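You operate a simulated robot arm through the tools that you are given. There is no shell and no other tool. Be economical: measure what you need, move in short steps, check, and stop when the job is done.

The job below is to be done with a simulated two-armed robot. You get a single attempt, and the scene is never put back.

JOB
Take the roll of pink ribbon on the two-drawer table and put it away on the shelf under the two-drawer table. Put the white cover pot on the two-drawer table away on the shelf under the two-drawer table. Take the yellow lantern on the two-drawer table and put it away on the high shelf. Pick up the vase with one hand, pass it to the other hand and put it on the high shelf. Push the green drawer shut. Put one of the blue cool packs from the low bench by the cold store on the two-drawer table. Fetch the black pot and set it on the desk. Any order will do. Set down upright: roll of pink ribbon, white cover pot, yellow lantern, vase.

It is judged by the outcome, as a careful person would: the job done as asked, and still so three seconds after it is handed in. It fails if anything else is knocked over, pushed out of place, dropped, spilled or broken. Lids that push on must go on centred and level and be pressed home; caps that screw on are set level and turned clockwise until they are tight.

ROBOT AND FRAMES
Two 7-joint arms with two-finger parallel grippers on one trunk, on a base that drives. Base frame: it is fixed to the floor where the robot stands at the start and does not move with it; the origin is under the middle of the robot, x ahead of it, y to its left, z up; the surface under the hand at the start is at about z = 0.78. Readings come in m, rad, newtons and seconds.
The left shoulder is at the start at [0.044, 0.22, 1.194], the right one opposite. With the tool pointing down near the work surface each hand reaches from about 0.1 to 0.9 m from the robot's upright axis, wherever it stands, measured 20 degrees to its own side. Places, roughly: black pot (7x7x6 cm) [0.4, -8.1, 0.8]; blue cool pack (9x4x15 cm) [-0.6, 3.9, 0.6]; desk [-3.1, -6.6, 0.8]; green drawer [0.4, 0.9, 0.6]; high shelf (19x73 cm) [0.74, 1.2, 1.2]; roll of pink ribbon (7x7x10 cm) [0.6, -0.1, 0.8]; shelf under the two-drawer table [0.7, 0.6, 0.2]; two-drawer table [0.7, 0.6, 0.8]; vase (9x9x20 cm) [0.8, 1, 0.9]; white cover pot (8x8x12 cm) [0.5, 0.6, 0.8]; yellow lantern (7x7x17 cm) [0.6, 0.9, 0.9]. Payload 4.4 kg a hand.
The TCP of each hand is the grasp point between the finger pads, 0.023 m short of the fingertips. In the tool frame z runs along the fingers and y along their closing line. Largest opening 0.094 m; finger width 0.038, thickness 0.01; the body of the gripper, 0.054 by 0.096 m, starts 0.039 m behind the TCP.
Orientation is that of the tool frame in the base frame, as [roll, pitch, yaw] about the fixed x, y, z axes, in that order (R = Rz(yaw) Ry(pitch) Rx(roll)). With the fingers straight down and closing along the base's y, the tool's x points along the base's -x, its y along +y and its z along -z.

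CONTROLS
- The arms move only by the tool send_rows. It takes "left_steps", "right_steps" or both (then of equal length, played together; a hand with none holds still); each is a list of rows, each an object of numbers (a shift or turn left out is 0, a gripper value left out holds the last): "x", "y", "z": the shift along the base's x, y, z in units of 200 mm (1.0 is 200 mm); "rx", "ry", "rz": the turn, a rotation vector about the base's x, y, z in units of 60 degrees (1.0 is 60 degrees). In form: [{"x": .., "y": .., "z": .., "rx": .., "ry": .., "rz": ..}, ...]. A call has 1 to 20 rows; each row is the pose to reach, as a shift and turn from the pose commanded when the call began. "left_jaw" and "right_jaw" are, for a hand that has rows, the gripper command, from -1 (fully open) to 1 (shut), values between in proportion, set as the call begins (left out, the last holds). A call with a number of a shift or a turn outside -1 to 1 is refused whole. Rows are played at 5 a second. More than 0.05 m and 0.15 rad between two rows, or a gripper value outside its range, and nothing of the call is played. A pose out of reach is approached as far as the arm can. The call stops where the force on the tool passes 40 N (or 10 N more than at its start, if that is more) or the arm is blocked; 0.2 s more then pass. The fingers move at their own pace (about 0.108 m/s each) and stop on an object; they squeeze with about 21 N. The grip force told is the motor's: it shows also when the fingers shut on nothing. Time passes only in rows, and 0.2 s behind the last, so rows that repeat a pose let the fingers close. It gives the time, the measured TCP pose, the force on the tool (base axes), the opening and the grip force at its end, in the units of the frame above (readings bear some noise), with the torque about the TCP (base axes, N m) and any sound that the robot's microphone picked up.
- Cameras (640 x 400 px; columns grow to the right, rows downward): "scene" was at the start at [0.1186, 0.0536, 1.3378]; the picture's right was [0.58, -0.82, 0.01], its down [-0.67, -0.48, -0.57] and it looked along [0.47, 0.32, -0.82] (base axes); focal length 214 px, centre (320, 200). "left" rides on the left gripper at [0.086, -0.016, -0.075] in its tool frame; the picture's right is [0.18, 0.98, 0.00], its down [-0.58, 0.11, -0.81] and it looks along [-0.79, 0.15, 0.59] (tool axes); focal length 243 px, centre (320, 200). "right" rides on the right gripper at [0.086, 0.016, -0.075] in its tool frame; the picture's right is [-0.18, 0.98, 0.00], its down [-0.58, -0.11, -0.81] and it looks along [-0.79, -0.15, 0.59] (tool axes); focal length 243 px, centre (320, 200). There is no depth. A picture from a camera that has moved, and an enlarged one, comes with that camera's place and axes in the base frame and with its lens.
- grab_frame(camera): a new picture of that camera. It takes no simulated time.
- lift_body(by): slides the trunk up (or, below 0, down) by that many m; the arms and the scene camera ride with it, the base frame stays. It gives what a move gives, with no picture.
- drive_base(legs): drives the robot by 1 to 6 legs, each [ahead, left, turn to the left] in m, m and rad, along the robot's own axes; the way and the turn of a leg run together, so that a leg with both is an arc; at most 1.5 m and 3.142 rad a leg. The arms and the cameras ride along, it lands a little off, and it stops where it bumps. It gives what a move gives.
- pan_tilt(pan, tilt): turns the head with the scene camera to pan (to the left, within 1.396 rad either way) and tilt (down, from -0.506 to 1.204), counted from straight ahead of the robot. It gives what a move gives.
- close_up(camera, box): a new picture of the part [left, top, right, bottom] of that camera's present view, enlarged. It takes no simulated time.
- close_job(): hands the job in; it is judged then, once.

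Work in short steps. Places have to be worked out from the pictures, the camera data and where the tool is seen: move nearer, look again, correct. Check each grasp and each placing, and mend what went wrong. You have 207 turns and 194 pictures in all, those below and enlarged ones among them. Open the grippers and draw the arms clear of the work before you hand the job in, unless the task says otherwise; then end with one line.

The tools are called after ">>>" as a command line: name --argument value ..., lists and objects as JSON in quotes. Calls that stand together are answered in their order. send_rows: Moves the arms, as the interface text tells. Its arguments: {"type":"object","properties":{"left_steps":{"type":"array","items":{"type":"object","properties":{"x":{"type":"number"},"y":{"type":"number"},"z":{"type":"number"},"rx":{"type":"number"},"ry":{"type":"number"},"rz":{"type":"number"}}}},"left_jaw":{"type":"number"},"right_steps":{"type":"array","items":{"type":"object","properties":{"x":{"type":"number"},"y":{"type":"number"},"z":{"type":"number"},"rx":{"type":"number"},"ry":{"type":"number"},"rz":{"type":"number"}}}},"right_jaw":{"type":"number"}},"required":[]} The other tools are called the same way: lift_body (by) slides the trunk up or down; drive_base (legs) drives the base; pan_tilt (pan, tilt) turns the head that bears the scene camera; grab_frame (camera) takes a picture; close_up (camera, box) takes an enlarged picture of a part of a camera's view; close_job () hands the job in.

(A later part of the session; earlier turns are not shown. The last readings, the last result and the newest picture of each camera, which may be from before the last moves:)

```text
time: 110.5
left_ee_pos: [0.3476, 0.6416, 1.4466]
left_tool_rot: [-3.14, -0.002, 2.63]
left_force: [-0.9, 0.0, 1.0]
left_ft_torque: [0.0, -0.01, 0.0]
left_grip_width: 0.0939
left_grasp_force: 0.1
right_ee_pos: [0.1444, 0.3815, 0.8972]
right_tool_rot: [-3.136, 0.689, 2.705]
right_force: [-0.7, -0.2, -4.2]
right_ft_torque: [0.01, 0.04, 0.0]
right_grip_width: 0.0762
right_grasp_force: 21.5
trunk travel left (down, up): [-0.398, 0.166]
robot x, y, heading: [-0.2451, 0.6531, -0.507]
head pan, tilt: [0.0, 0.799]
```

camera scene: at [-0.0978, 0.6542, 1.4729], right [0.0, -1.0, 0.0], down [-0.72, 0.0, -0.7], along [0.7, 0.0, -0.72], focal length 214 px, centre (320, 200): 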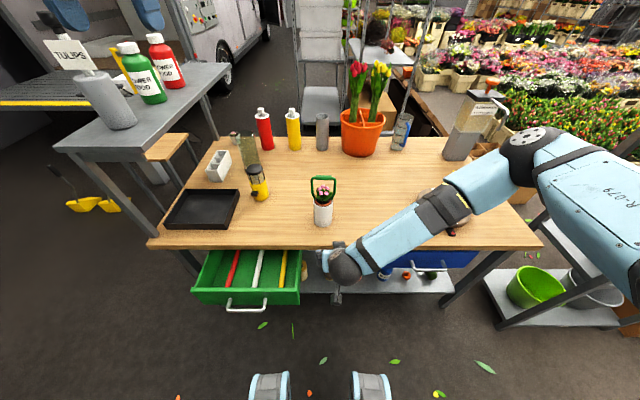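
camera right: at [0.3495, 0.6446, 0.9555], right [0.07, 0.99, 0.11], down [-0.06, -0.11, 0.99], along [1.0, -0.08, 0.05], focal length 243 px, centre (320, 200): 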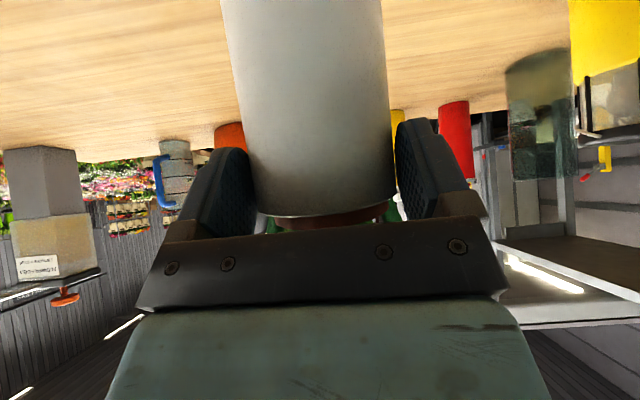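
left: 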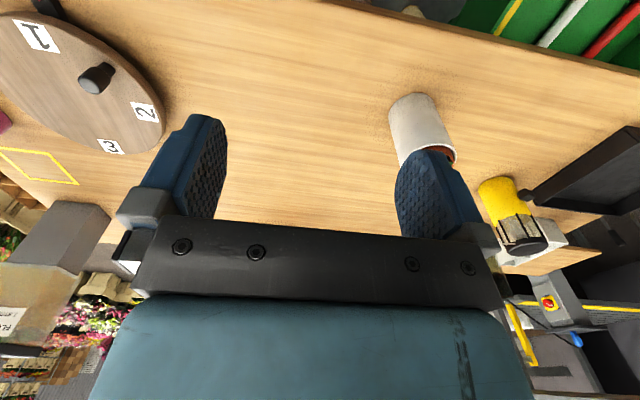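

Now lower: arm 0.2 m, then trunk 0.28 m.

>>> send_rows --right_steps '[{"z": -0.2}, {"z": -0.4}, {"z": -0.6}, {"z": -0.8}, {"z": -1.0}]'

>>> lift_body --by -0.28

>>> grab_frame --camera "right"

```text
time: 111.7
left_ee_pos: [0.3491, 0.6416, 1.4461]
left_tool_rot: [-3.138, -0.001, 2.632]
left_force: [0.3, 0.6, 0.5]
left_ft_torque: [-0.02, -0.02, -0.01]
left_grip_width: 0.0937
left_grasp_force: 0.1
right_ee_pos: [0.1476, 0.3811, 0.6977]
right_tool_rot: [-3.136, 0.689, 2.705]
right_force: [0.8, -0.2, -5.0]
right_ft_torque: [0.03, 0.07, 0.0]
right_grip_width: 0.0763
right_grasp_force: 21.3
trunk travel left (down, up): [-0.398, 0.166]
robot x, y, heading: [-0.2442, 0.6531, -0.51]
head pan, tilt: [0.0, 0.799]
```

```text
time: 113.5
left_ee_pos: [0.3462, 0.6428, 1.2662]
left_tool_rot: [3.142, -0.001, 2.632]
left_force: [0.2, 0.2, 0.3]
left_ft_torque: [0.03, 0.0, -0.04]
left_grip_width: 0.0938
left_grasp_force: 0.2
right_ee_pos: [0.1477, 0.3824, 0.5225]
right_tool_rot: [-3.136, 0.686, 2.712]
right_force: [-6.9, -8.7, 32.5]
right_ft_torque: [2.41, 4.54, 1.48]
right_grip_width: 0.0761
right_grasp_force: 20.6
trunk travel left (down, up): [-0.217, 0.347]
robot x, y, heading: [-0.2449, 0.6521, -0.507]
head pan, tilt: [0.0, 0.799]
stopped: the force on the tool passed its limit at 178 N (the readings are from after the stop); the commanded pose is now the measured one
```

```text
111 pictures are left
camera right: at [0.0521, 0.4429, 0.5261], right [0.54, 0.83, 0.11], down [-0.1, -0.07, 0.99], along [0.83, -0.55, 0.05], focal length 243 px, centre (320, 200)
```

right: 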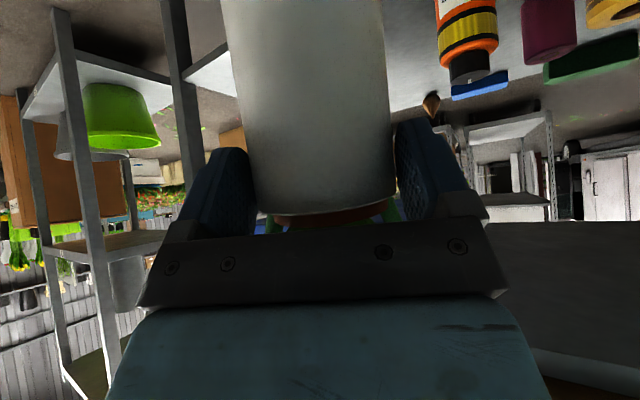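

Something under the wrist was hit. I look down there.

>>> pan_tilt --pan -0.3 --tilt 1.2

>>> grab_frame --camera "scene"

```text
time: 114.4
left_ee_pos: [0.3473, 0.643, 1.2675]
left_tool_rot: [-3.14, 0.0, 2.63]
left_force: [1.0, -0.7, -0.6]
left_ft_torque: [0.0, 0.01, 0.02]
left_grip_width: 0.0941
left_grasp_force: 0.1
right_ee_pos: [0.1492, 0.381, 0.5234]
right_tool_rot: [-3.135, 0.688, 2.71]
right_force: [-5.8, -8.7, 39.6]
right_ft_torque: [2.9, 5.35, 1.53]
right_grip_width: 0.0763
right_grasp_force: 21.2
trunk travel left (down, up): [-0.217, 0.347]
robot x, y, heading: [-0.2449, 0.6504, -0.514]
head pan, tilt: [-0.3, 1.201]
```

```text
110 pictures are left
camera scene: at [-0.1501, 0.5813, 1.2645], right [-0.72, -0.69, 0.0], down [-0.64, 0.67, -0.36], along [0.25, -0.26, -0.93], focal length 214 px, centre (320, 200)
```

scene: 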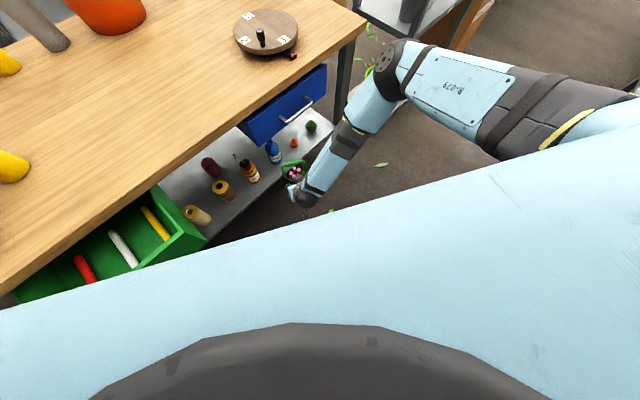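

The wrist camera sits on the robot's own front (chassis edge). I raise slightly, move the hand 5 cm forward in the robot's frame, then lower again.

>>> lift_body --by 0.02

>>> send_rows --right_steps '[{"x": 0.13, "y": -0.06}, {"x": 0.26, "y": -0.14}]'

>>> lift_body --by -0.14

```text
time: 115.0
left_ee_pos: [0.3479, 0.6409, 1.2841]
left_tool_rot: [-3.139, -0.005, 2.63]
left_force: [0.0, -0.2, -0.3]
left_ft_torque: [0.02, 0.0, 0.02]
left_grip_width: 0.0943
left_grasp_force: 0.1
right_ee_pos: [0.1473, 0.3821, 0.5406]
right_tool_rot: [-3.135, 0.684, 2.711]
right_force: [-0.8, -0.1, -3.9]
right_ft_torque: [0.02, 0.04, -0.02]
right_grip_width: 0.0761
right_grasp_force: 21.1
trunk travel left (down, up): [-0.237, 0.327]
robot x, y, heading: [-0.2473, 0.6531, -0.509]
head pan, tilt: [-0.3, 1.201]
```

```text
time: 115.6
left_ee_pos: [0.3487, 0.6411, 1.2849]
left_tool_rot: [-3.139, -0.003, 2.629]
left_force: [0.7, 0.5, 0.2]
left_ft_torque: [-0.03, 0.0, 0.01]
left_grip_width: 0.0941
left_grasp_force: 0.0
right_ee_pos: [0.2001, 0.3538, 0.5416]
right_tool_rot: [-3.136, 0.682, 2.713]
right_force: [0.6, -0.1, -4.8]
right_ft_torque: [-0.02, 0.08, -0.01]
right_grip_width: 0.0761
right_grasp_force: 20.9
trunk travel left (down, up): [-0.237, 0.327]
robot x, y, heading: [-0.2474, 0.6536, -0.509]
head pan, tilt: [-0.3, 1.201]
```

```text
time: 117.3
left_ee_pos: [0.349, 0.6421, 1.1454]
left_tool_rot: [-3.14, -0.004, 2.631]
left_force: [-0.6, 0.4, 0.8]
left_ft_torque: [0.0, 0.0, 0.03]
left_grip_width: 0.0939
left_grasp_force: 0.0
right_ee_pos: [0.2005, 0.3561, 0.4022]
right_tool_rot: [-3.135, 0.682, 2.713]
right_force: [0.1, 0.4, -3.8]
right_ft_torque: [0.01, 0.06, 0.0]
right_grip_width: 0.0762
right_grasp_force: 20.5
trunk travel left (down, up): [-0.097, 0.467]
robot x, y, heading: [-0.2445, 0.6517, -0.512]
head pan, tilt: [-0.3, 1.201]
```

Lowered fine. Turn back to face the table.

>>> drive_base --legs '[[-0.02, 0, 0.3], [0, 0, 0.21]]'

>>> pan_tilt --pan 0.0 --tilt 0.75

>>> grab_frame --camera "scene"

>>> grab_frame --camera "right"

```text
time: 119.5
left_ee_pos: [0.2584, 0.9425, 1.1451]
left_tool_rot: [-3.14, -0.005, -3.136]
left_force: [-0.3, 0.2, 0.7]
left_ft_torque: [-0.01, -0.01, -0.02]
left_grip_width: 0.0942
left_grasp_force: 0.1
right_ee_pos: [0.271, 0.6197, 0.4013]
right_tool_rot: [-3.135, 0.682, -3.053]
right_force: [-1.2, -0.1, -4.4]
right_ft_torque: [0.02, 0.02, 0.0]
right_grip_width: 0.0761
right_grasp_force: 21.0
trunk travel left (down, up): [-0.097, 0.467]
robot x, y, heading: [-0.2616, 0.6604, 0.01]
head pan, tilt: [-0.3, 1.201]
```

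```text
time: 120.4
left_ee_pos: [0.2594, 0.942, 1.1456]
left_tool_rot: [-3.14, -0.003, -3.137]
left_force: [-0.3, -0.4, 0.0]
left_ft_torque: [-0.02, -0.03, -0.01]
left_grip_width: 0.0942
left_grasp_force: 0.1
right_ee_pos: [0.2719, 0.6208, 0.4019]
right_tool_rot: [-3.134, 0.684, -3.055]
right_force: [0.9, 0.0, -4.9]
right_ft_torque: [-0.01, 0.07, 0.02]
right_grip_width: 0.0761
right_grasp_force: 21.2
trunk travel left (down, up): [-0.097, 0.467]
robot x, y, heading: [-0.2622, 0.6611, 0.004]
head pan, tilt: [0.0, 0.75]
```

```text
109 pictures are left
camera scene: at [-0.1135, 0.6615, 1.1756], right [0.01, -1.0, 0.0], down [-0.68, 0.0, -0.73], along [0.73, 0.0, -0.68], focal length 214 px, centre (320, 200)
```

scene: 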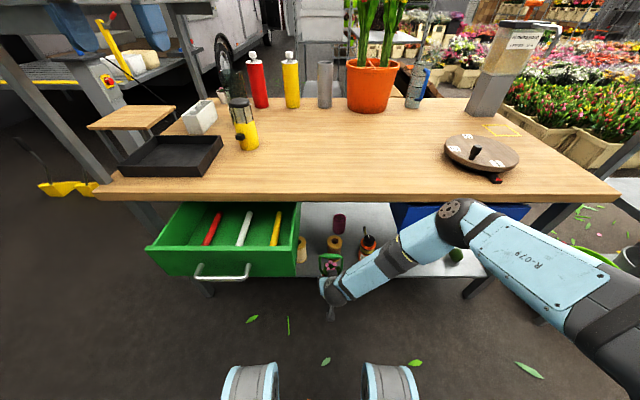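

```text
108 pictures are left
camera right: at [0.1578, 0.6259, 0.4056], right [0.06, 0.99, 0.11], down [-0.05, -0.11, 0.99], along [1.0, -0.07, 0.04], focal length 243 px, centre (320, 200)
```

right: 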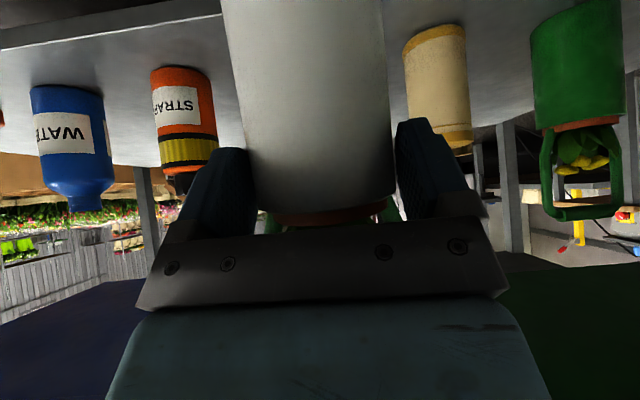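

In front of the gap now. I aim between the twine (y≈0.60) and the yellow jar (y≈0.77): yaw the hand a bit left, shift to y≈0.677 and go in.

>>> send_rows --right_steps '[{"y": 0.08, "z": 0.02, "rz": 0.07}, {"y": 0.16, "z": 0.05, "rz": 0.14}, {"x": 0.1, "y": 0.24, "z": 0.07, "rz": 0.2}, {"x": 0.25, "y": 0.28, "z": 0.07, "rz": 0.2}]'

>>> grab_frame --camera "right"

>>> close_up --camera "scene" --box '[220, 170, 480, 330]'

```text
time: 121.4
left_ee_pos: [0.2581, 0.9438, 1.1448]
left_tool_rot: [-3.14, -0.004, -3.136]
left_force: [-0.9, 0.1, -0.8]
left_ft_torque: [0.04, -0.04, -0.02]
left_grip_width: 0.0939
left_grasp_force: 0.1
right_ee_pos: [0.3209, 0.676, 0.4149]
right_tool_rot: [-3.135, 0.683, -2.848]
right_force: [1.0, -0.3, -4.5]
right_ft_torque: [0.0, 0.04, 0.03]
right_grip_width: 0.0762
right_grasp_force: 20.7
trunk travel left (down, up): [-0.097, 0.467]
robot x, y, heading: [-0.2633, 0.6627, 0.003]
head pan, tilt: [0.0, 0.75]
```

```text
107 pictures are left
camera right: at [0.2084, 0.6572, 0.4185], right [-0.15, 0.98, 0.11], down [-0.03, -0.12, 0.99], along [0.99, 0.14, 0.04], focal length 243 px, centre (320, 200)
```

right: 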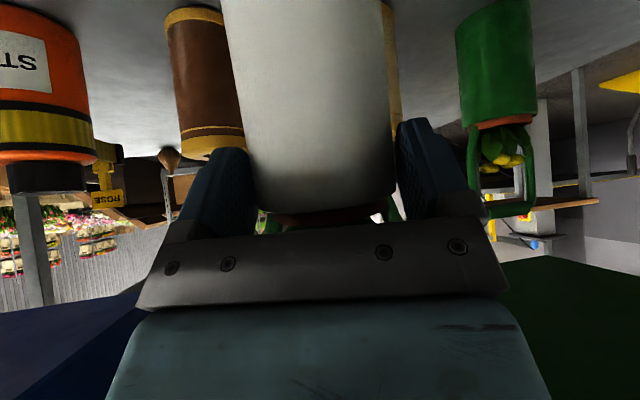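

```text
2.46 times, centred on (350, 250) of scene
camera zoom: at [-0.1134, 0.6616, 1.1757], right [0.01, -1.0, 0.0], down [-0.68, 0.0, -0.73], along [0.73, 0.0, -0.68], focal length 528 px, centre (246, 77)
```

zoom: 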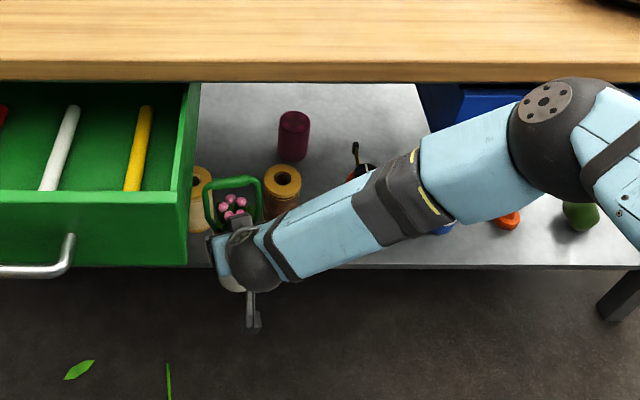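

Alignment looks right. I advance 9 cm and check both sides.

>>> send_rows --right_steps '[{"x": 0.15, "z": 0.01}, {"x": 0.3, "z": 0.01}, {"x": 0.45, "z": 0.01}]'

>>> grab_frame --camera "right"

>>> close_up --camera "scene" --box '[220, 170, 480, 330]'

```text
time: 122.2
left_ee_pos: [0.2592, 0.9424, 1.1454]
left_tool_rot: [-3.14, -0.005, -3.137]
left_force: [0.7, -0.2, 0.5]
left_ft_torque: [0.02, 0.01, -0.03]
left_grip_width: 0.0939
left_grasp_force: 0.1
right_ee_pos: [0.4127, 0.6766, 0.4165]
right_tool_rot: [-3.137, 0.685, -2.845]
right_force: [0.2, 0.6, -3.9]
right_ft_torque: [-0.04, 0.03, 0.02]
right_grip_width: 0.0761
right_grasp_force: 20.2
trunk travel left (down, up): [-0.097, 0.467]
robot x, y, heading: [-0.2661, 0.6572, 0.003]
head pan, tilt: [0.0, 0.75]
```

```text
105 pictures are left
camera right: at [0.3004, 0.6571, 0.421], right [-0.15, 0.98, 0.11], down [-0.03, -0.12, 0.99], along [0.99, 0.14, 0.04], focal length 243 px, centre (320, 200)
```

right: 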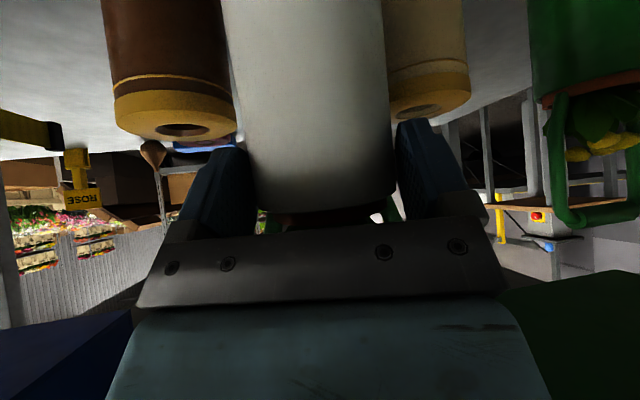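

```text
2.46 times, centred on (350, 250) of scene
camera zoom: at [-0.1133, 0.6617, 1.1757], right [0.01, -1.0, 0.0], down [-0.68, 0.0, -0.73], along [0.73, 0.0, -0.68], focal length 528 px, centre (246, 77)
```

zoom: 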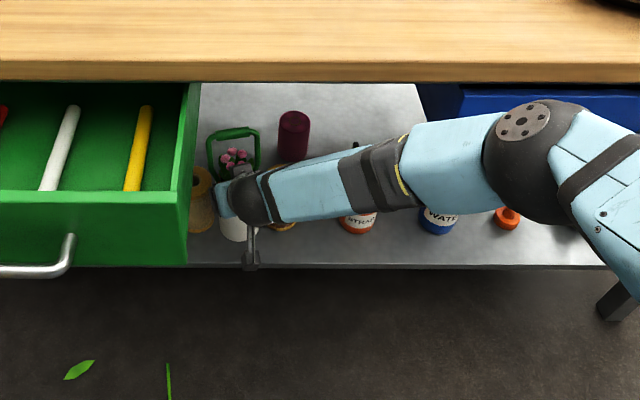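

Clear: twine edge y≈0.63, yellow edge y≈0.75. I continue forward, nudging slightly left.

>>> send_rows --right_steps '[{"x": 0.15, "y": 0.03, "z": 0.01}, {"x": 0.3, "y": 0.04, "z": 0.01}, {"x": 0.45, "y": 0.04, "z": 0.01}, {"x": 0.55, "y": 0.04, "z": 0.01}]'

>>> grab_frame --camera "right"

>>> close_up --camera "scene" --box '[220, 170, 480, 330]'

```text
time: 123.2
left_ee_pos: [0.2578, 0.9441, 1.1453]
left_tool_rot: [-3.141, -0.001, -3.135]
left_force: [-1.3, 0.2, 0.0]
left_ft_torque: [-0.02, -0.01, -0.01]
left_grip_width: 0.0939
left_grasp_force: 0.1
right_ee_pos: [0.505, 0.6826, 0.4314]
right_tool_rot: [-3.135, 0.683, -2.847]
right_force: [-0.4, 0.3, -5.4]
right_ft_torque: [-0.04, 0.08, -0.02]
right_grip_width: 0.0762
right_grasp_force: 21.3
right hand out of reach, approached as far as the arm can: row 3, 4
trunk travel left (down, up): [-0.097, 0.467]
robot x, y, heading: [-0.2668, 0.6608, 0.009]
head pan, tilt: [0.0, 0.75]
```

```text
103 pictures are left
camera right: at [0.3926, 0.6645, 0.4357], right [-0.15, 0.98, 0.11], down [-0.03, -0.12, 0.99], along [0.99, 0.14, 0.04], focal length 243 px, centre (320, 200)
```

right: 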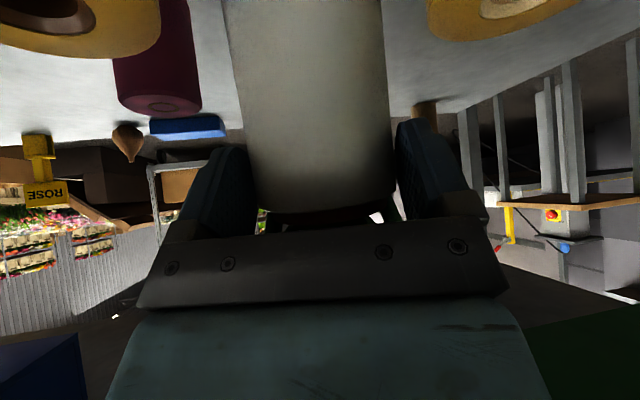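

```text
2.46 times, centred on (350, 250) of scene
camera zoom: at [-0.1139, 0.662, 1.1758], right [0.01, -1.0, 0.0], down [-0.68, 0.0, -0.73], along [0.73, 0.0, -0.68], focal length 528 px, centre (246, 77)
```

zoom: 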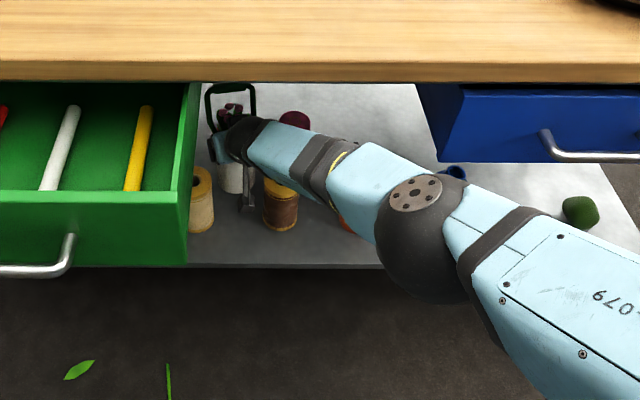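

At arm's limit. Now drive forward 8.5 cm, then lower via the trunk.

>>> drive_base --legs '[[0.085, 0, 0]]'

>>> grab_frame --camera "right"

>>> close_up --camera "scene" --box '[220, 170, 480, 330]'

```text
time: 124.2
left_ee_pos: [0.3427, 0.9451, 1.1455]
left_tool_rot: [-3.139, -0.005, -3.134]
left_force: [0.8, 0.7, 0.2]
left_ft_torque: [-0.06, 0.02, -0.01]
left_grip_width: 0.0942
left_grasp_force: 0.0
right_ee_pos: [0.5897, 0.6846, 0.4308]
right_tool_rot: [-3.135, 0.684, -2.844]
right_force: [-0.4, -0.3, -4.2]
right_ft_torque: [-0.04, 0.04, -0.02]
right_grip_width: 0.076
right_grasp_force: 21.5
trunk travel left (down, up): [-0.097, 0.467]
robot x, y, heading: [-0.1775, 0.662, 0.009]
head pan, tilt: [0.0, 0.75]
```

```text
101 pictures are left
camera right: at [0.4778, 0.6659, 0.4349], right [-0.15, 0.98, 0.11], down [-0.03, -0.12, 0.99], along [0.99, 0.14, 0.04], focal length 243 px, centre (320, 200)
```

right: 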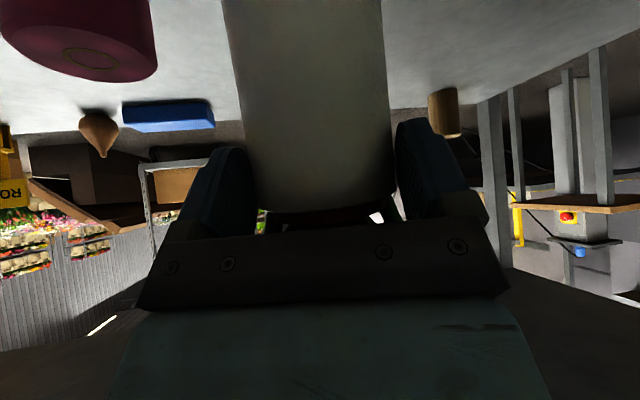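

```text
2.46 times, centred on (350, 250) of scene
camera zoom: at [-0.028, 0.6625, 1.1755], right [0.01, -1.0, 0.0], down [-0.68, -0.01, -0.73], along [0.73, 0.01, -0.68], focal length 528 px, centre (246, 77)
```

zoom: 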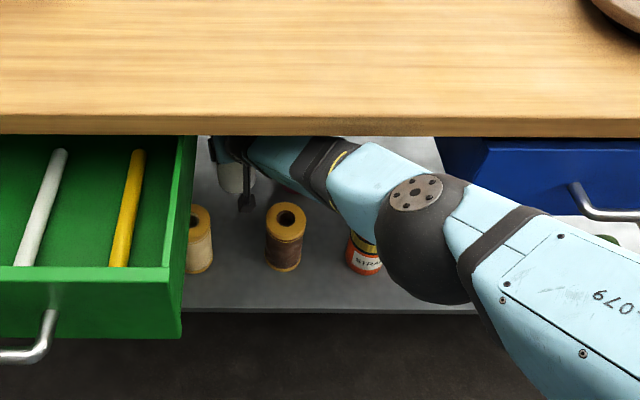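

Lowering with the trunk: 6 cm first.

>>> lift_body --by -0.06

>>> grab_frame --camera "right"

```text
time: 125.2
left_ee_pos: [0.3433, 0.9449, 1.0843]
left_tool_rot: [-3.14, -0.004, -3.136]
left_force: [0.3, 0.3, -0.3]
left_ft_torque: [-0.03, -0.02, 0.03]
left_grip_width: 0.0939
left_grasp_force: 0.0
right_ee_pos: [0.5912, 0.6844, 0.3729]
right_tool_rot: [-3.135, 0.686, -2.843]
right_force: [-0.1, -0.2, -4.2]
right_ft_torque: [0.01, 0.05, 0.01]
right_grip_width: 0.076
right_grasp_force: 20.9
trunk travel left (down, up): [-0.037, 0.527]
robot x, y, heading: [-0.1795, 0.6633, 0.006]
head pan, tilt: [0.0, 0.75]
```

```text
99 pictures are left
camera right: at [0.4777, 0.6659, 0.3758], right [-0.15, 0.98, 0.11], down [-0.03, -0.12, 0.99], along [0.99, 0.14, 0.04], focal length 243 px, centre (320, 200)
```

right: 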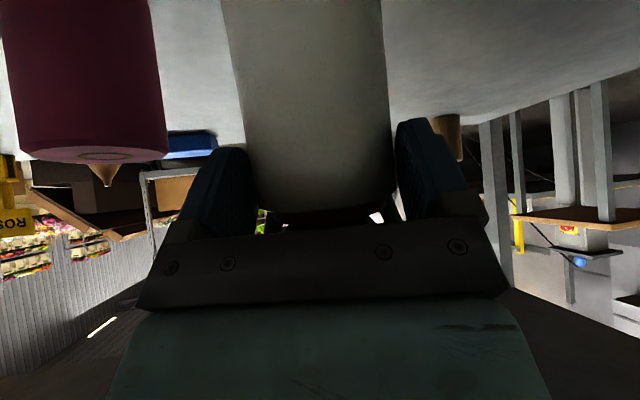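

>>> lift_body --by -0.013

```text
time: 125.8
left_ee_pos: [0.3445, 0.945, 1.0714]
left_tool_rot: [-3.138, -0.003, -3.133]
left_force: [-0.2, 0.5, 0.0]
left_ft_torque: [-0.03, 0.0, 0.02]
left_grip_width: 0.094
left_grasp_force: 0.0
right_ee_pos: [0.5902, 0.6862, 0.359]
right_tool_rot: [-3.134, 0.684, -2.842]
right_force: [-0.2, 0.0, -4.4]
right_ft_torque: [-0.01, 0.08, -0.01]
right_grip_width: 0.076
right_grasp_force: 21.0
trunk travel left (down, up): [-0.024, 0.54]
robot x, y, heading: [-0.1784, 0.6612, 0.008]
head pan, tilt: [0.0, 0.75]
```

No contact yet (weight still 4.4 N); a further 5 mm at a time.

>>> lift_body --by -0.006

>>> lift_body --by -0.005

```text
time: 126.4
left_ee_pos: [0.3409, 0.9442, 1.0671]
left_tool_rot: [-3.139, -0.001, -3.135]
left_force: [0.1, -0.6, -0.3]
left_ft_torque: [-0.01, -0.01, -0.01]
left_grip_width: 0.0939
left_grasp_force: 0.2
right_ee_pos: [0.5916, 0.6858, 0.3555]
right_tool_rot: [-3.134, 0.69, -2.842]
right_force: [-0.2, 1.5, 14.1]
right_ft_torque: [0.5, -0.48, 0.09]
right_grip_width: 0.0763
right_grasp_force: 20.9
trunk travel left (down, up): [-0.018, 0.546]
robot x, y, heading: [-0.1771, 0.6565, 0.005]
head pan, tilt: [0.0, 0.75]
```

```text
time: 126.9
left_ee_pos: [0.3409, 0.9451, 1.0622]
left_tool_rot: [-3.141, -0.003, -3.134]
left_force: [-0.3, 0.0, -0.7]
left_ft_torque: [-0.05, 0.01, -0.04]
left_grip_width: 0.094
left_grasp_force: 0.0
right_ee_pos: [0.5938, 0.687, 0.3555]
right_tool_rot: [-3.134, 0.698, -2.841]
right_force: [-0.4, -0.8, 16.6]
right_ft_torque: [0.25, -0.67, -0.01]
right_grip_width: 0.0759
right_grasp_force: 20.9
trunk travel left (down, up): [-0.013, 0.55]
robot x, y, heading: [-0.1789, 0.6628, 0.009]
head pan, tilt: [0.0, 0.75]
stopped: the force on the tool passed its limit at 41 N (the readings are from after the stop); the commanded pose is now the measured one
```

Contact made. Release and lift straight up a little.

>>> send_rows --right_steps '[{}, {}, {}]' --right_jaw -1

>>> lift_body --by 0.025

>>> grab_frame --camera "right"

```text
time: 127.7
left_ee_pos: [0.3392, 0.9456, 1.0636]
left_tool_rot: [-3.141, 0.0, -3.135]
left_force: [-1.0, -0.3, -0.7]
left_ft_torque: [0.0, 0.0, -0.01]
left_grip_width: 0.0941
left_grasp_force: 0.1
right_ee_pos: [0.5922, 0.6855, 0.3538]
right_tool_rot: [-3.134, 0.693, -2.841]
right_force: [-5.0, -2.6, 24.2]
right_ft_torque: [0.07, -0.52, -0.03]
right_grip_width: 0.0939
right_grasp_force: 0.0
trunk travel left (down, up): [-0.013, 0.55]
robot x, y, heading: [-0.1826, 0.6614, 0.011]
head pan, tilt: [0.0, 0.75]
```

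```text
time: 128.4
left_ee_pos: [0.3423, 0.9448, 1.086]
left_tool_rot: [-3.139, -0.003, -3.136]
left_force: [-0.4, -0.8, -0.2]
left_ft_torque: [0.0, -0.01, -0.02]
left_grip_width: 0.0937
left_grasp_force: 0.0
right_ee_pos: [0.5911, 0.687, 0.376]
right_tool_rot: [-3.134, 0.69, -2.844]
right_force: [-0.5, -0.1, 1.6]
right_ft_torque: [-0.02, 0.01, 0.02]
right_grip_width: 0.094
right_grasp_force: 0.0
trunk travel left (down, up): [-0.038, 0.525]
robot x, y, heading: [-0.1783, 0.6598, 0.014]
head pan, tilt: [0.0, 0.75]
```

```text
98 pictures are left
camera right: at [0.4791, 0.6667, 0.3791], right [-0.15, 0.98, 0.11], down [-0.03, -0.12, 0.99], along [0.99, 0.14, 0.05], focal length 243 px, centre (320, 200)
```

right: 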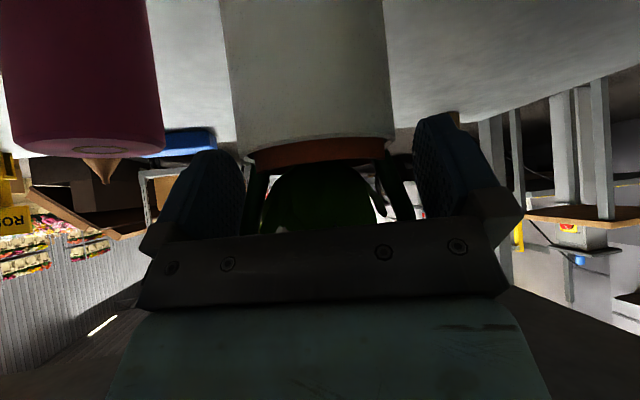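

Pot stands upright; the fingers are above the rim beside the handle. Back out along the hand's direction.

>>> drive_base --legs '[[-0.04, -0.01, 0]]'

>>> lift_body --by 0.045

>>> grab_frame --camera "right"

>>> close_up --camera "scene" --box '[220, 170, 480, 330]'

```text
time: 129.3
left_ee_pos: [0.3018, 0.9324, 1.0871]
left_tool_rot: [-3.141, -0.001, -3.136]
left_force: [0.0, 0.5, 0.1]
left_ft_torque: [-0.01, 0.01, -0.01]
left_grip_width: 0.0939
left_grasp_force: 0.0
right_ee_pos: [0.5521, 0.6738, 0.3759]
right_tool_rot: [-3.134, 0.689, -2.844]
right_force: [0.5, -0.5, 0.5]
right_ft_torque: [0.0, -0.01, -0.02]
right_grip_width: 0.0938
right_grasp_force: 0.1
trunk travel left (down, up): [-0.038, 0.525]
robot x, y, heading: [-0.2207, 0.6506, 0.008]
head pan, tilt: [0.0, 0.75]
```

```text
time: 130.2
left_ee_pos: [0.3035, 0.9341, 1.13]
left_tool_rot: [-3.139, -0.005, -3.136]
left_force: [0.5, 0.5, 0.4]
left_ft_torque: [-0.02, -0.01, -0.01]
left_grip_width: 0.094
left_grasp_force: 0.0
right_ee_pos: [0.552, 0.6747, 0.4197]
right_tool_rot: [-3.135, 0.689, -2.845]
right_force: [0.0, 1.0, -0.2]
right_ft_torque: [-0.04, -0.01, -0.01]
right_grip_width: 0.094
right_grasp_force: 0.1
trunk travel left (down, up): [-0.083, 0.48]
robot x, y, heading: [-0.22, 0.6511, 0.003]
head pan, tilt: [0.0, 0.75]
```

```text
97 pictures are left
camera right: at [0.4392, 0.6556, 0.4241], right [-0.15, 0.98, 0.11], down [-0.03, -0.12, 0.99], along [0.99, 0.14, 0.05], focal length 243 px, centre (320, 200)
```

right: 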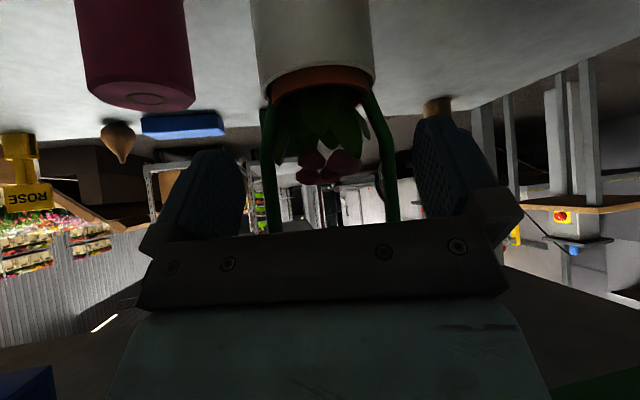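

```text
2.46 times, centred on (350, 250) of scene
camera zoom: at [-0.0692, 0.652, 1.162], right [0.01, -1.0, 0.0], down [-0.68, 0.0, -0.73], along [0.73, 0.0, -0.68], focal length 528 px, centre (246, 77)
```

zoom: 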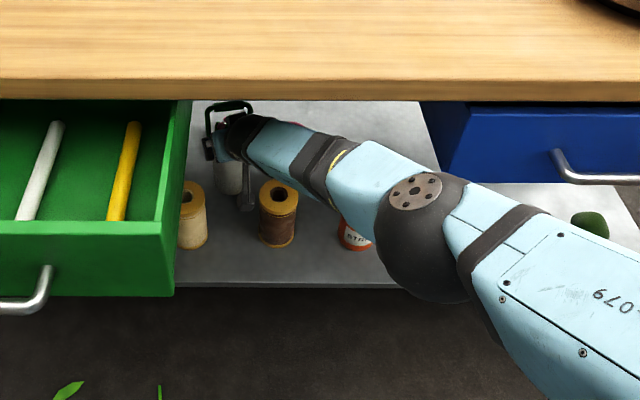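

Both items are on the shelf, upright. I back out fully.

>>> drive_base --legs '[[-0.045, 0, 0]]'

>>> send_rows --right_steps '[{"x": -0.2, "z": 0.02}, {"x": -0.4, "y": -0.05, "z": 0.03}, {"x": -0.6, "y": -0.1, "z": 0.03}, {"x": -0.8, "y": -0.15, "z": 0.03}, {"x": -1.0, "y": -0.2, "z": 0.03}]' --right_jaw 1

>>> close_up --camera "scene" --box '[220, 170, 480, 330]'

```text
time: 131.1
left_ee_pos: [0.2582, 0.9337, 1.132]
left_tool_rot: [-3.14, -0.002, -3.137]
left_force: [0.4, 0.3, 0.6]
left_ft_torque: [0.02, -0.01, 0.0]
left_grip_width: 0.094
left_grasp_force: 0.0
right_ee_pos: [0.5084, 0.6742, 0.4219]
right_tool_rot: [-3.135, 0.691, -2.845]
right_force: [1.1, -0.1, -1.0]
right_ft_torque: [-0.03, 0.04, 0.02]
right_grip_width: 0.0941
right_grasp_force: 0.0
trunk travel left (down, up): [-0.083, 0.48]
robot x, y, heading: [-0.2642, 0.6526, 0.009]
head pan, tilt: [0.0, 0.75]
```

```text
time: 132.3
left_ee_pos: [0.2571, 0.9347, 1.1306]
left_tool_rot: [-3.138, -0.002, -3.136]
left_force: [-0.5, 0.3, 0.4]
left_ft_torque: [-0.04, -0.02, 0.02]
left_grip_width: 0.0941
left_grasp_force: 0.1
right_ee_pos: [0.3107, 0.6346, 0.424]
right_tool_rot: [-3.131, 0.69, -2.843]
right_force: [0.6, -0.4, 0.2]
right_ft_torque: [-0.01, -0.02, 0.03]
right_grip_width: 0.0
right_grasp_force: 21.1
trunk travel left (down, up): [-0.083, 0.48]
robot x, y, heading: [-0.2627, 0.6501, 0.007]
head pan, tilt: [0.0, 0.75]
```

```text
2.46 times, centred on (350, 250) of scene
camera zoom: at [-0.1139, 0.6533, 1.1621], right [0.01, -1.0, 0.0], down [-0.68, -0.01, -0.73], along [0.73, 0.0, -0.68], focal length 528 px, centre (246, 77)
```

zoom: 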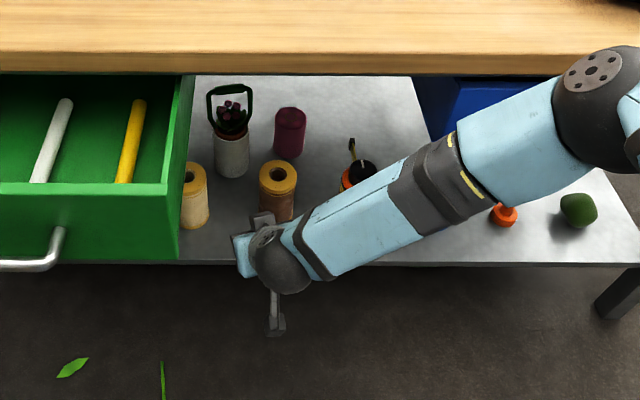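

All good: pot, ribbon and jars in place. Next, the green drawer: I retract the left arm, then reposition the robot to the left/back where there is room.

>>> send_rows --left_steps '[{"x": -0.2}, {"x": -0.4}, {"x": -0.6}, {"x": -0.8}]'

>>> drive_base --legs '[[0, 0, -0.5]]'

>>> lift_body --by 0.24

>>> drive_base --legs '[[-0.24, 0.44, 0]]'

```text
time: 133.3
left_ee_pos: [0.0972, 0.9339, 1.1298]
left_tool_rot: [-3.14, -0.001, -3.137]
left_force: [-0.6, -0.3, -0.2]
left_ft_torque: [0.01, 0.01, 0.0]
left_grip_width: 0.094
left_grasp_force: 0.0
right_ee_pos: [0.3102, 0.6341, 0.4238]
right_tool_rot: [-3.134, 0.69, -2.844]
right_force: [0.0, 0.2, 0.4]
right_ft_torque: [0.02, 0.02, 0.0]
right_grip_width: 0.0003
right_grasp_force: 20.5
trunk travel left (down, up): [-0.083, 0.48]
robot x, y, heading: [-0.2629, 0.6484, 0.011]
head pan, tilt: [0.0, 0.75]
```

```text
time: 135.1
left_ee_pos: [0.1887, 0.7239, 1.1296]
left_tool_rot: [-3.14, -0.002, 2.646]
left_force: [0.5, -0.9, -0.1]
left_ft_torque: [0.0, 0.01, 0.0]
left_grip_width: 0.0939
left_grasp_force: 0.1
right_ee_pos: [0.2323, 0.3613, 0.4238]
right_tool_rot: [-3.134, 0.688, 2.938]
right_force: [-0.2, 0.0, -0.3]
right_ft_torque: [0.0, 0.01, 0.01]
right_grip_width: 0.0
right_grasp_force: 21.2
trunk travel left (down, up): [-0.083, 0.48]
robot x, y, heading: [-0.2652, 0.6523, -0.489]
head pan, tilt: [0.0, 0.75]
```

```text
time: 137.6
left_ee_pos: [0.1895, 0.726, 1.3693]
left_tool_rot: [-3.139, -0.004, 2.647]
left_force: [-0.3, 0.1, -0.3]
left_ft_torque: [0.0, -0.02, -0.03]
left_grip_width: 0.094
left_grasp_force: 0.0
right_ee_pos: [0.2312, 0.3614, 0.6637]
right_tool_rot: [-3.135, 0.69, 2.939]
right_force: [0.4, 0.1, 0.3]
right_ft_torque: [0.02, -0.01, 0.0]
right_grip_width: 0.0001
right_grasp_force: 21.2
trunk travel left (down, up): [-0.323, 0.24]
robot x, y, heading: [-0.2626, 0.6502, -0.497]
head pan, tilt: [0.0, 0.75]
```

```text
time: 140.6
left_ee_pos: [0.1771, 1.0582, 1.3696]
left_tool_rot: [-3.139, -0.001, 2.647]
left_force: [0.6, -0.1, 0.8]
left_ft_torque: [-0.08, -0.01, 0.03]
left_grip_width: 0.0939
left_grasp_force: 0.2
right_ee_pos: [0.2218, 0.6796, 0.6645]
right_tool_rot: [-3.115, 0.697, 2.933]
right_force: [-1.4, -5.4, 0.5]
right_ft_torque: [0.3, -0.06, 0.2]
right_grip_width: 0.0
right_grasp_force: 21.3
trunk travel left (down, up): [-0.323, 0.24]
robot x, y, heading: [-0.2728, 0.9804, -0.496]
head pan, tilt: [0.0, 0.75]
stopped in leg 1: the robot was blocked; the commanded pose is now the measured one
```

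The closed right fingers touch the drawer's side lightly. I back off away from it.

>>> drive_base --legs '[[-0.01, -0.04, 0], [-0.14, -0.076, 0]]'

>>> pan_tilt --pan 0.4 --tilt 0.8

>>> grab_frame --camera "scene"

```text
time: 142.6
left_ee_pos: [-0.0084, 1.0237, 1.371]
left_tool_rot: [-3.138, -0.004, 2.644]
left_force: [-0.4, -0.2, 0.1]
left_ft_torque: [-0.02, -0.03, 0.01]
left_grip_width: 0.094
left_grasp_force: 0.0
right_ee_pos: [0.0353, 0.6479, 0.6639]
right_tool_rot: [-3.119, 0.697, 2.931]
right_force: [0.7, 0.0, -0.4]
right_ft_torque: [0.01, 0.01, 0.03]
right_grip_width: 0.0001
right_grasp_force: 20.9
trunk travel left (down, up): [-0.323, 0.24]
robot x, y, heading: [-0.4648, 0.9479, -0.494]
head pan, tilt: [0.0, 0.75]
```

```text
time: 143.5
left_ee_pos: [-0.0071, 1.0241, 1.369]
left_tool_rot: [-3.139, -0.004, 2.644]
left_force: [-0.4, 0.4, -1.1]
left_ft_torque: [0.0, -0.02, 0.0]
left_grip_width: 0.0939
left_grasp_force: 0.1
right_ee_pos: [0.0361, 0.6474, 0.6633]
right_tool_rot: [-3.118, 0.696, 2.93]
right_force: [0.2, -0.5, -0.1]
right_ft_torque: [-0.01, 0.03, 0.01]
right_grip_width: 0.0001
right_grasp_force: 21.4
trunk travel left (down, up): [-0.323, 0.24]
robot x, y, heading: [-0.4606, 0.9485, -0.495]
head pan, tilt: [0.4, 0.799]
```

```text
94 pictures are left
camera scene: at [-0.322, 0.9099, 1.398], right [-0.1, -1.0, 0.0], down [-0.71, 0.07, -0.7], along [0.69, -0.07, -0.72], focal length 214 px, centre (320, 200)
```

scene: 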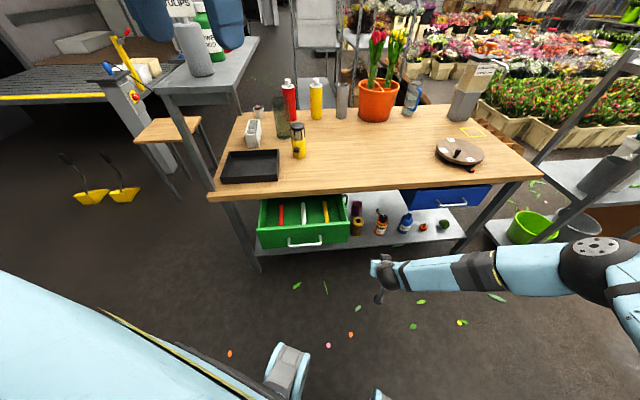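

Plenty of room now. I back 4 cm more and turn to face the table; the closed right fingers will be in front of the green drawer's handle.

>>> drive_base --legs '[[-0.05, 0, 0], [0, 0, 0.495]]'

>>> pan_tilt --pan 0.0 --tilt 0.8

>>> grab_frame --camera "scene"

>>> grab_frame --camera "right"

```text
time: 145.8
left_ee_pos: [-0.1408, 1.2511, 1.3685]
left_tool_rot: [-3.138, -0.003, 3.135]
left_force: [0.8, -0.5, 0.0]
left_ft_torque: [0.04, 0.02, -0.03]
left_grip_width: 0.0942
left_grasp_force: 0.0
right_ee_pos: [0.0762, 0.9425, 0.6631]
right_tool_rot: [-3.119, 0.697, -2.861]
right_force: [0.5, -0.3, 1.4]
right_ft_torque: [0.02, 0.0, -0.01]
right_grip_width: 0.0
right_grasp_force: 21.2
trunk travel left (down, up): [-0.323, 0.24]
robot x, y, heading: [-0.5043, 0.9707, -0.005]
head pan, tilt: [0.4, 0.799]
```

```text
time: 146.7
left_ee_pos: [-0.1392, 1.2513, 1.3686]
left_tool_rot: [-3.14, -0.003, 3.135]
left_force: [-0.1, -0.6, 0.2]
left_ft_torque: [0.0, -0.01, 0.01]
left_grip_width: 0.0941
left_grasp_force: 0.2
right_ee_pos: [0.0765, 0.9416, 0.6641]
right_tool_rot: [-3.12, 0.696, -2.862]
right_force: [0.0, -0.4, -0.2]
right_ft_torque: [0.02, -0.03, 0.0]
right_grip_width: 0.0001
right_grasp_force: 21.1
trunk travel left (down, up): [-0.323, 0.24]
robot x, y, heading: [-0.506, 0.9764, -0.005]
head pan, tilt: [0.0, 0.799]
```

```text
93 pictures are left
camera scene: at [-0.3572, 0.9724, 1.3981], right [-0.01, -1.0, 0.0], down [-0.72, 0.0, -0.7], along [0.7, 0.0, -0.72], focal length 214 px, centre (320, 200)
```

scene: 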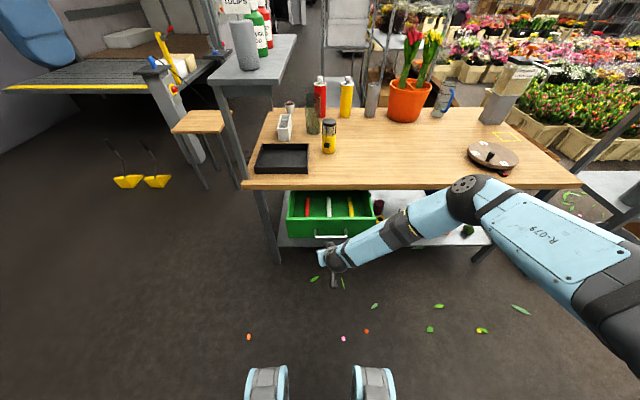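

```text
92 pictures are left
camera right: at [-0.0374, 0.9246, 0.6663], right [-0.12, 0.99, 0.1], down [-0.04, -0.11, 0.99], along [0.99, 0.12, 0.06], focal length 243 px, centre (320, 200)
```

right: 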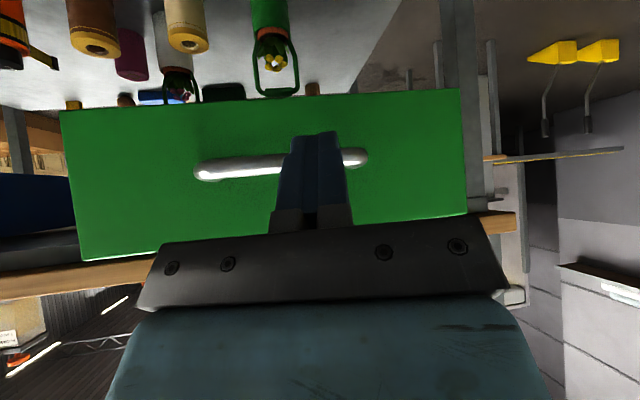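

The handle bar is in view just ahead. I shift right 2.5 cm and push forward.

>>> send_rows --right_steps '[{"y": -0.12, "z": -0.02}, {"x": 0.15, "y": -0.12, "z": -0.02}, {"x": 0.3, "y": -0.12, "z": -0.02}, {"x": 0.4, "y": -0.12, "z": -0.02}, {"x": 0.5, "y": -0.12, "z": -0.02}, {"x": 0.6, "y": -0.12, "z": -0.02}, {"x": 0.7, "y": -0.12, "z": -0.02}, {"x": 0.8, "y": -0.12, "z": -0.02}, {"x": 0.9, "y": -0.12, "z": -0.02}, {"x": 1.0, "y": -0.12, "z": -0.02}]'

>>> grab_frame --camera "right"

>>> grab_frame --camera "scene"

```text
time: 148.9
left_ee_pos: [-0.139, 1.2518, 1.3684]
left_tool_rot: [-3.139, -0.002, 3.135]
left_force: [0.0, -1.1, 0.5]
left_ft_torque: [-0.04, 0.0, -0.02]
left_grip_width: 0.0937
left_grasp_force: 0.0
right_ee_pos: [0.2773, 0.9136, 0.6585]
right_tool_rot: [-3.118, 0.695, -2.862]
right_force: [0.0, -0.1, -1.1]
right_ft_torque: [-0.04, -0.01, 0.01]
right_grip_width: 0.0
right_grasp_force: 21.0
right hand out of reach, approached as far as the arm can: row 1
trunk travel left (down, up): [-0.323, 0.24]
robot x, y, heading: [-0.5, 0.974, -0.003]
head pan, tilt: [0.0, 0.799]
```

```text
91 pictures are left
camera right: at [0.1629, 0.8981, 0.6607], right [-0.12, 0.99, 0.1], down [-0.04, -0.11, 0.99], along [0.99, 0.12, 0.06], focal length 243 px, centre (320, 200)
```

right: 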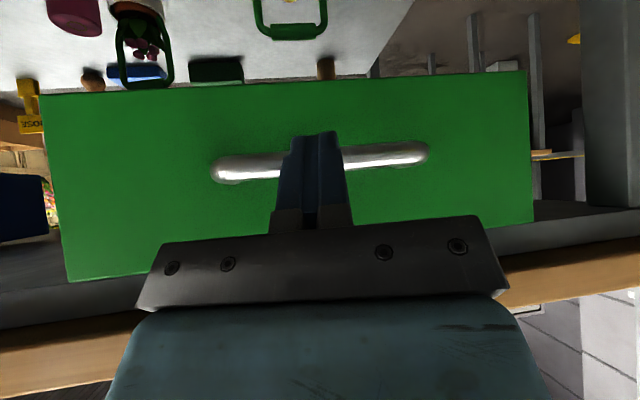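

```text
90 pictures are left
camera scene: at [-0.3563, 0.9726, 1.3978], right [-0.01, -1.0, 0.0], down [-0.72, 0.0, -0.7], along [0.7, 0.0, -0.72], focal length 214 px, centre (320, 200)
```

scene: 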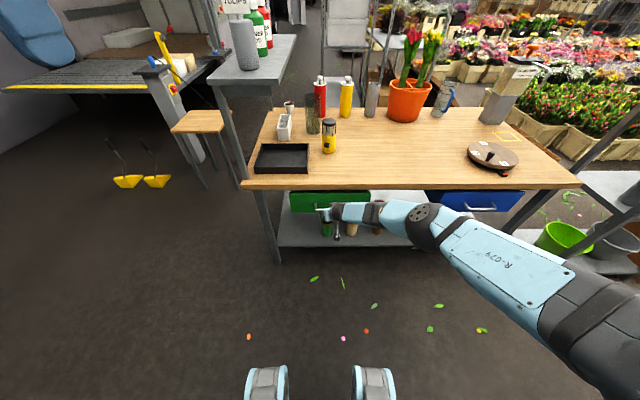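

The drawer slides in smoothly. Continue until it stops.

>>> send_rows --right_steps '[{"x": 0.08}, {"x": 0.16}, {"x": 0.24}, {"x": 0.32}, {"x": 0.4}, {"x": 0.48}]'

>>> grab_frame --camera "scene"

```text
time: 149.2
left_ee_pos: [-0.1405, 1.2513, 1.3693]
left_tool_rot: [-3.14, -0.003, 3.135]
left_force: [0.4, 0.7, -0.6]
left_ft_torque: [0.02, 0.05, -0.02]
left_grip_width: 0.0939
left_grasp_force: 0.0
right_ee_pos: [0.2827, 0.9145, 0.6599]
right_tool_rot: [-3.117, 0.693, -2.864]
right_force: [-25.1, -5.9, 23.7]
right_ft_torque: [-0.12, -0.37, -0.24]
right_grip_width: 0.0
right_grasp_force: 20.9
trunk travel left (down, up): [-0.323, 0.24]
robot x, y, heading: [-0.5064, 0.9749, -0.01]
head pan, tilt: [0.0, 0.799]
stopped in row 1 (right hand): the force on the tool passed its limit at 55 N (the readings are from after the stop); the commanded pose is now the measured one
```

```text
89 pictures are left
camera scene: at [-0.3585, 0.9725, 1.3983], right [-0.01, -1.0, 0.0], down [-0.72, 0.0, -0.7], along [0.7, 0.0, -0.72], focal length 214 px, centre (320, 200)
```

scene: 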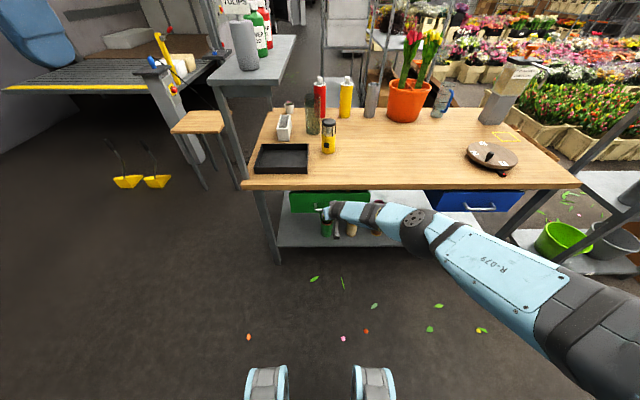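

It hit a firm stop level with the blue drawer. I retract and check the drawer's closure closely.

>>> send_rows --right_steps '[{"x": -0.2}, {"x": -0.4}, {"x": -0.6}, {"x": -0.8}]'

>>> close_up --camera "scene" --box '[230, 80, 550, 270]'

>>> grab_frame --camera "right"

```text
time: 150.2
left_ee_pos: [-0.1411, 1.2507, 1.3697]
left_tool_rot: [-3.139, -0.004, 3.134]
left_force: [-0.7, 0.2, -0.1]
left_ft_torque: [-0.02, 0.0, -0.03]
left_grip_width: 0.0942
left_grasp_force: 0.2
right_ee_pos: [0.1204, 0.9134, 0.6598]
right_tool_rot: [-3.116, 0.694, -2.864]
right_force: [0.0, 0.1, 0.3]
right_ft_torque: [0.01, -0.03, 0.01]
right_grip_width: 0.0
right_grasp_force: 21.2
trunk travel left (down, up): [-0.323, 0.24]
robot x, y, heading: [-0.5056, 0.9708, -0.007]
head pan, tilt: [0.0, 0.799]
```

```text
2.00 times, centred on (390, 175) of scene
camera zoom: at [-0.3579, 0.9716, 1.3982], right [-0.01, -1.0, 0.0], down [-0.72, 0.01, -0.7], along [0.7, 0.0, -0.72], focal length 429 px, centre (180, 250)
```

zoom: 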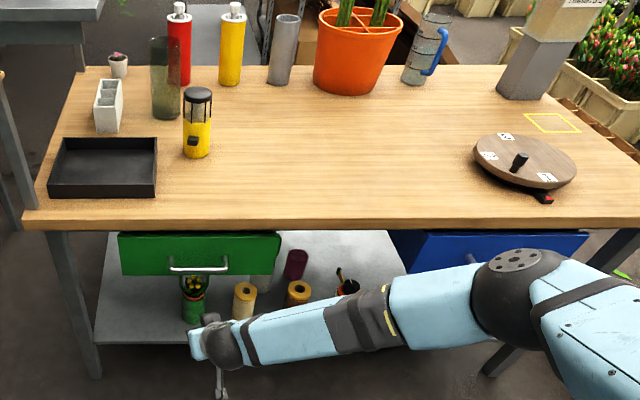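

```text
87 pictures are left
camera right: at [0.0077, 0.8987, 0.6629], right [-0.12, 0.99, 0.1], down [-0.04, -0.11, 0.99], along [0.99, 0.11, 0.06], focal length 243 px, centre (320, 200)
```

right: 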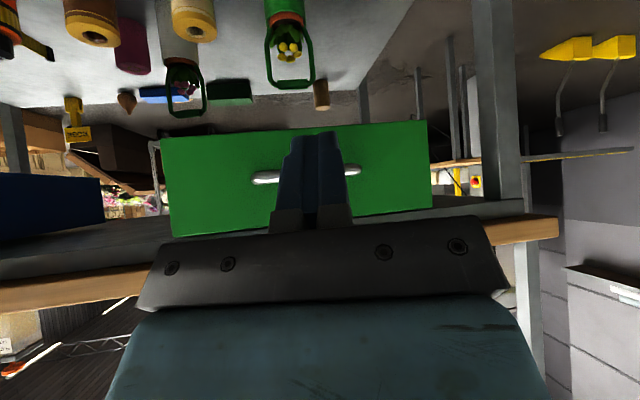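

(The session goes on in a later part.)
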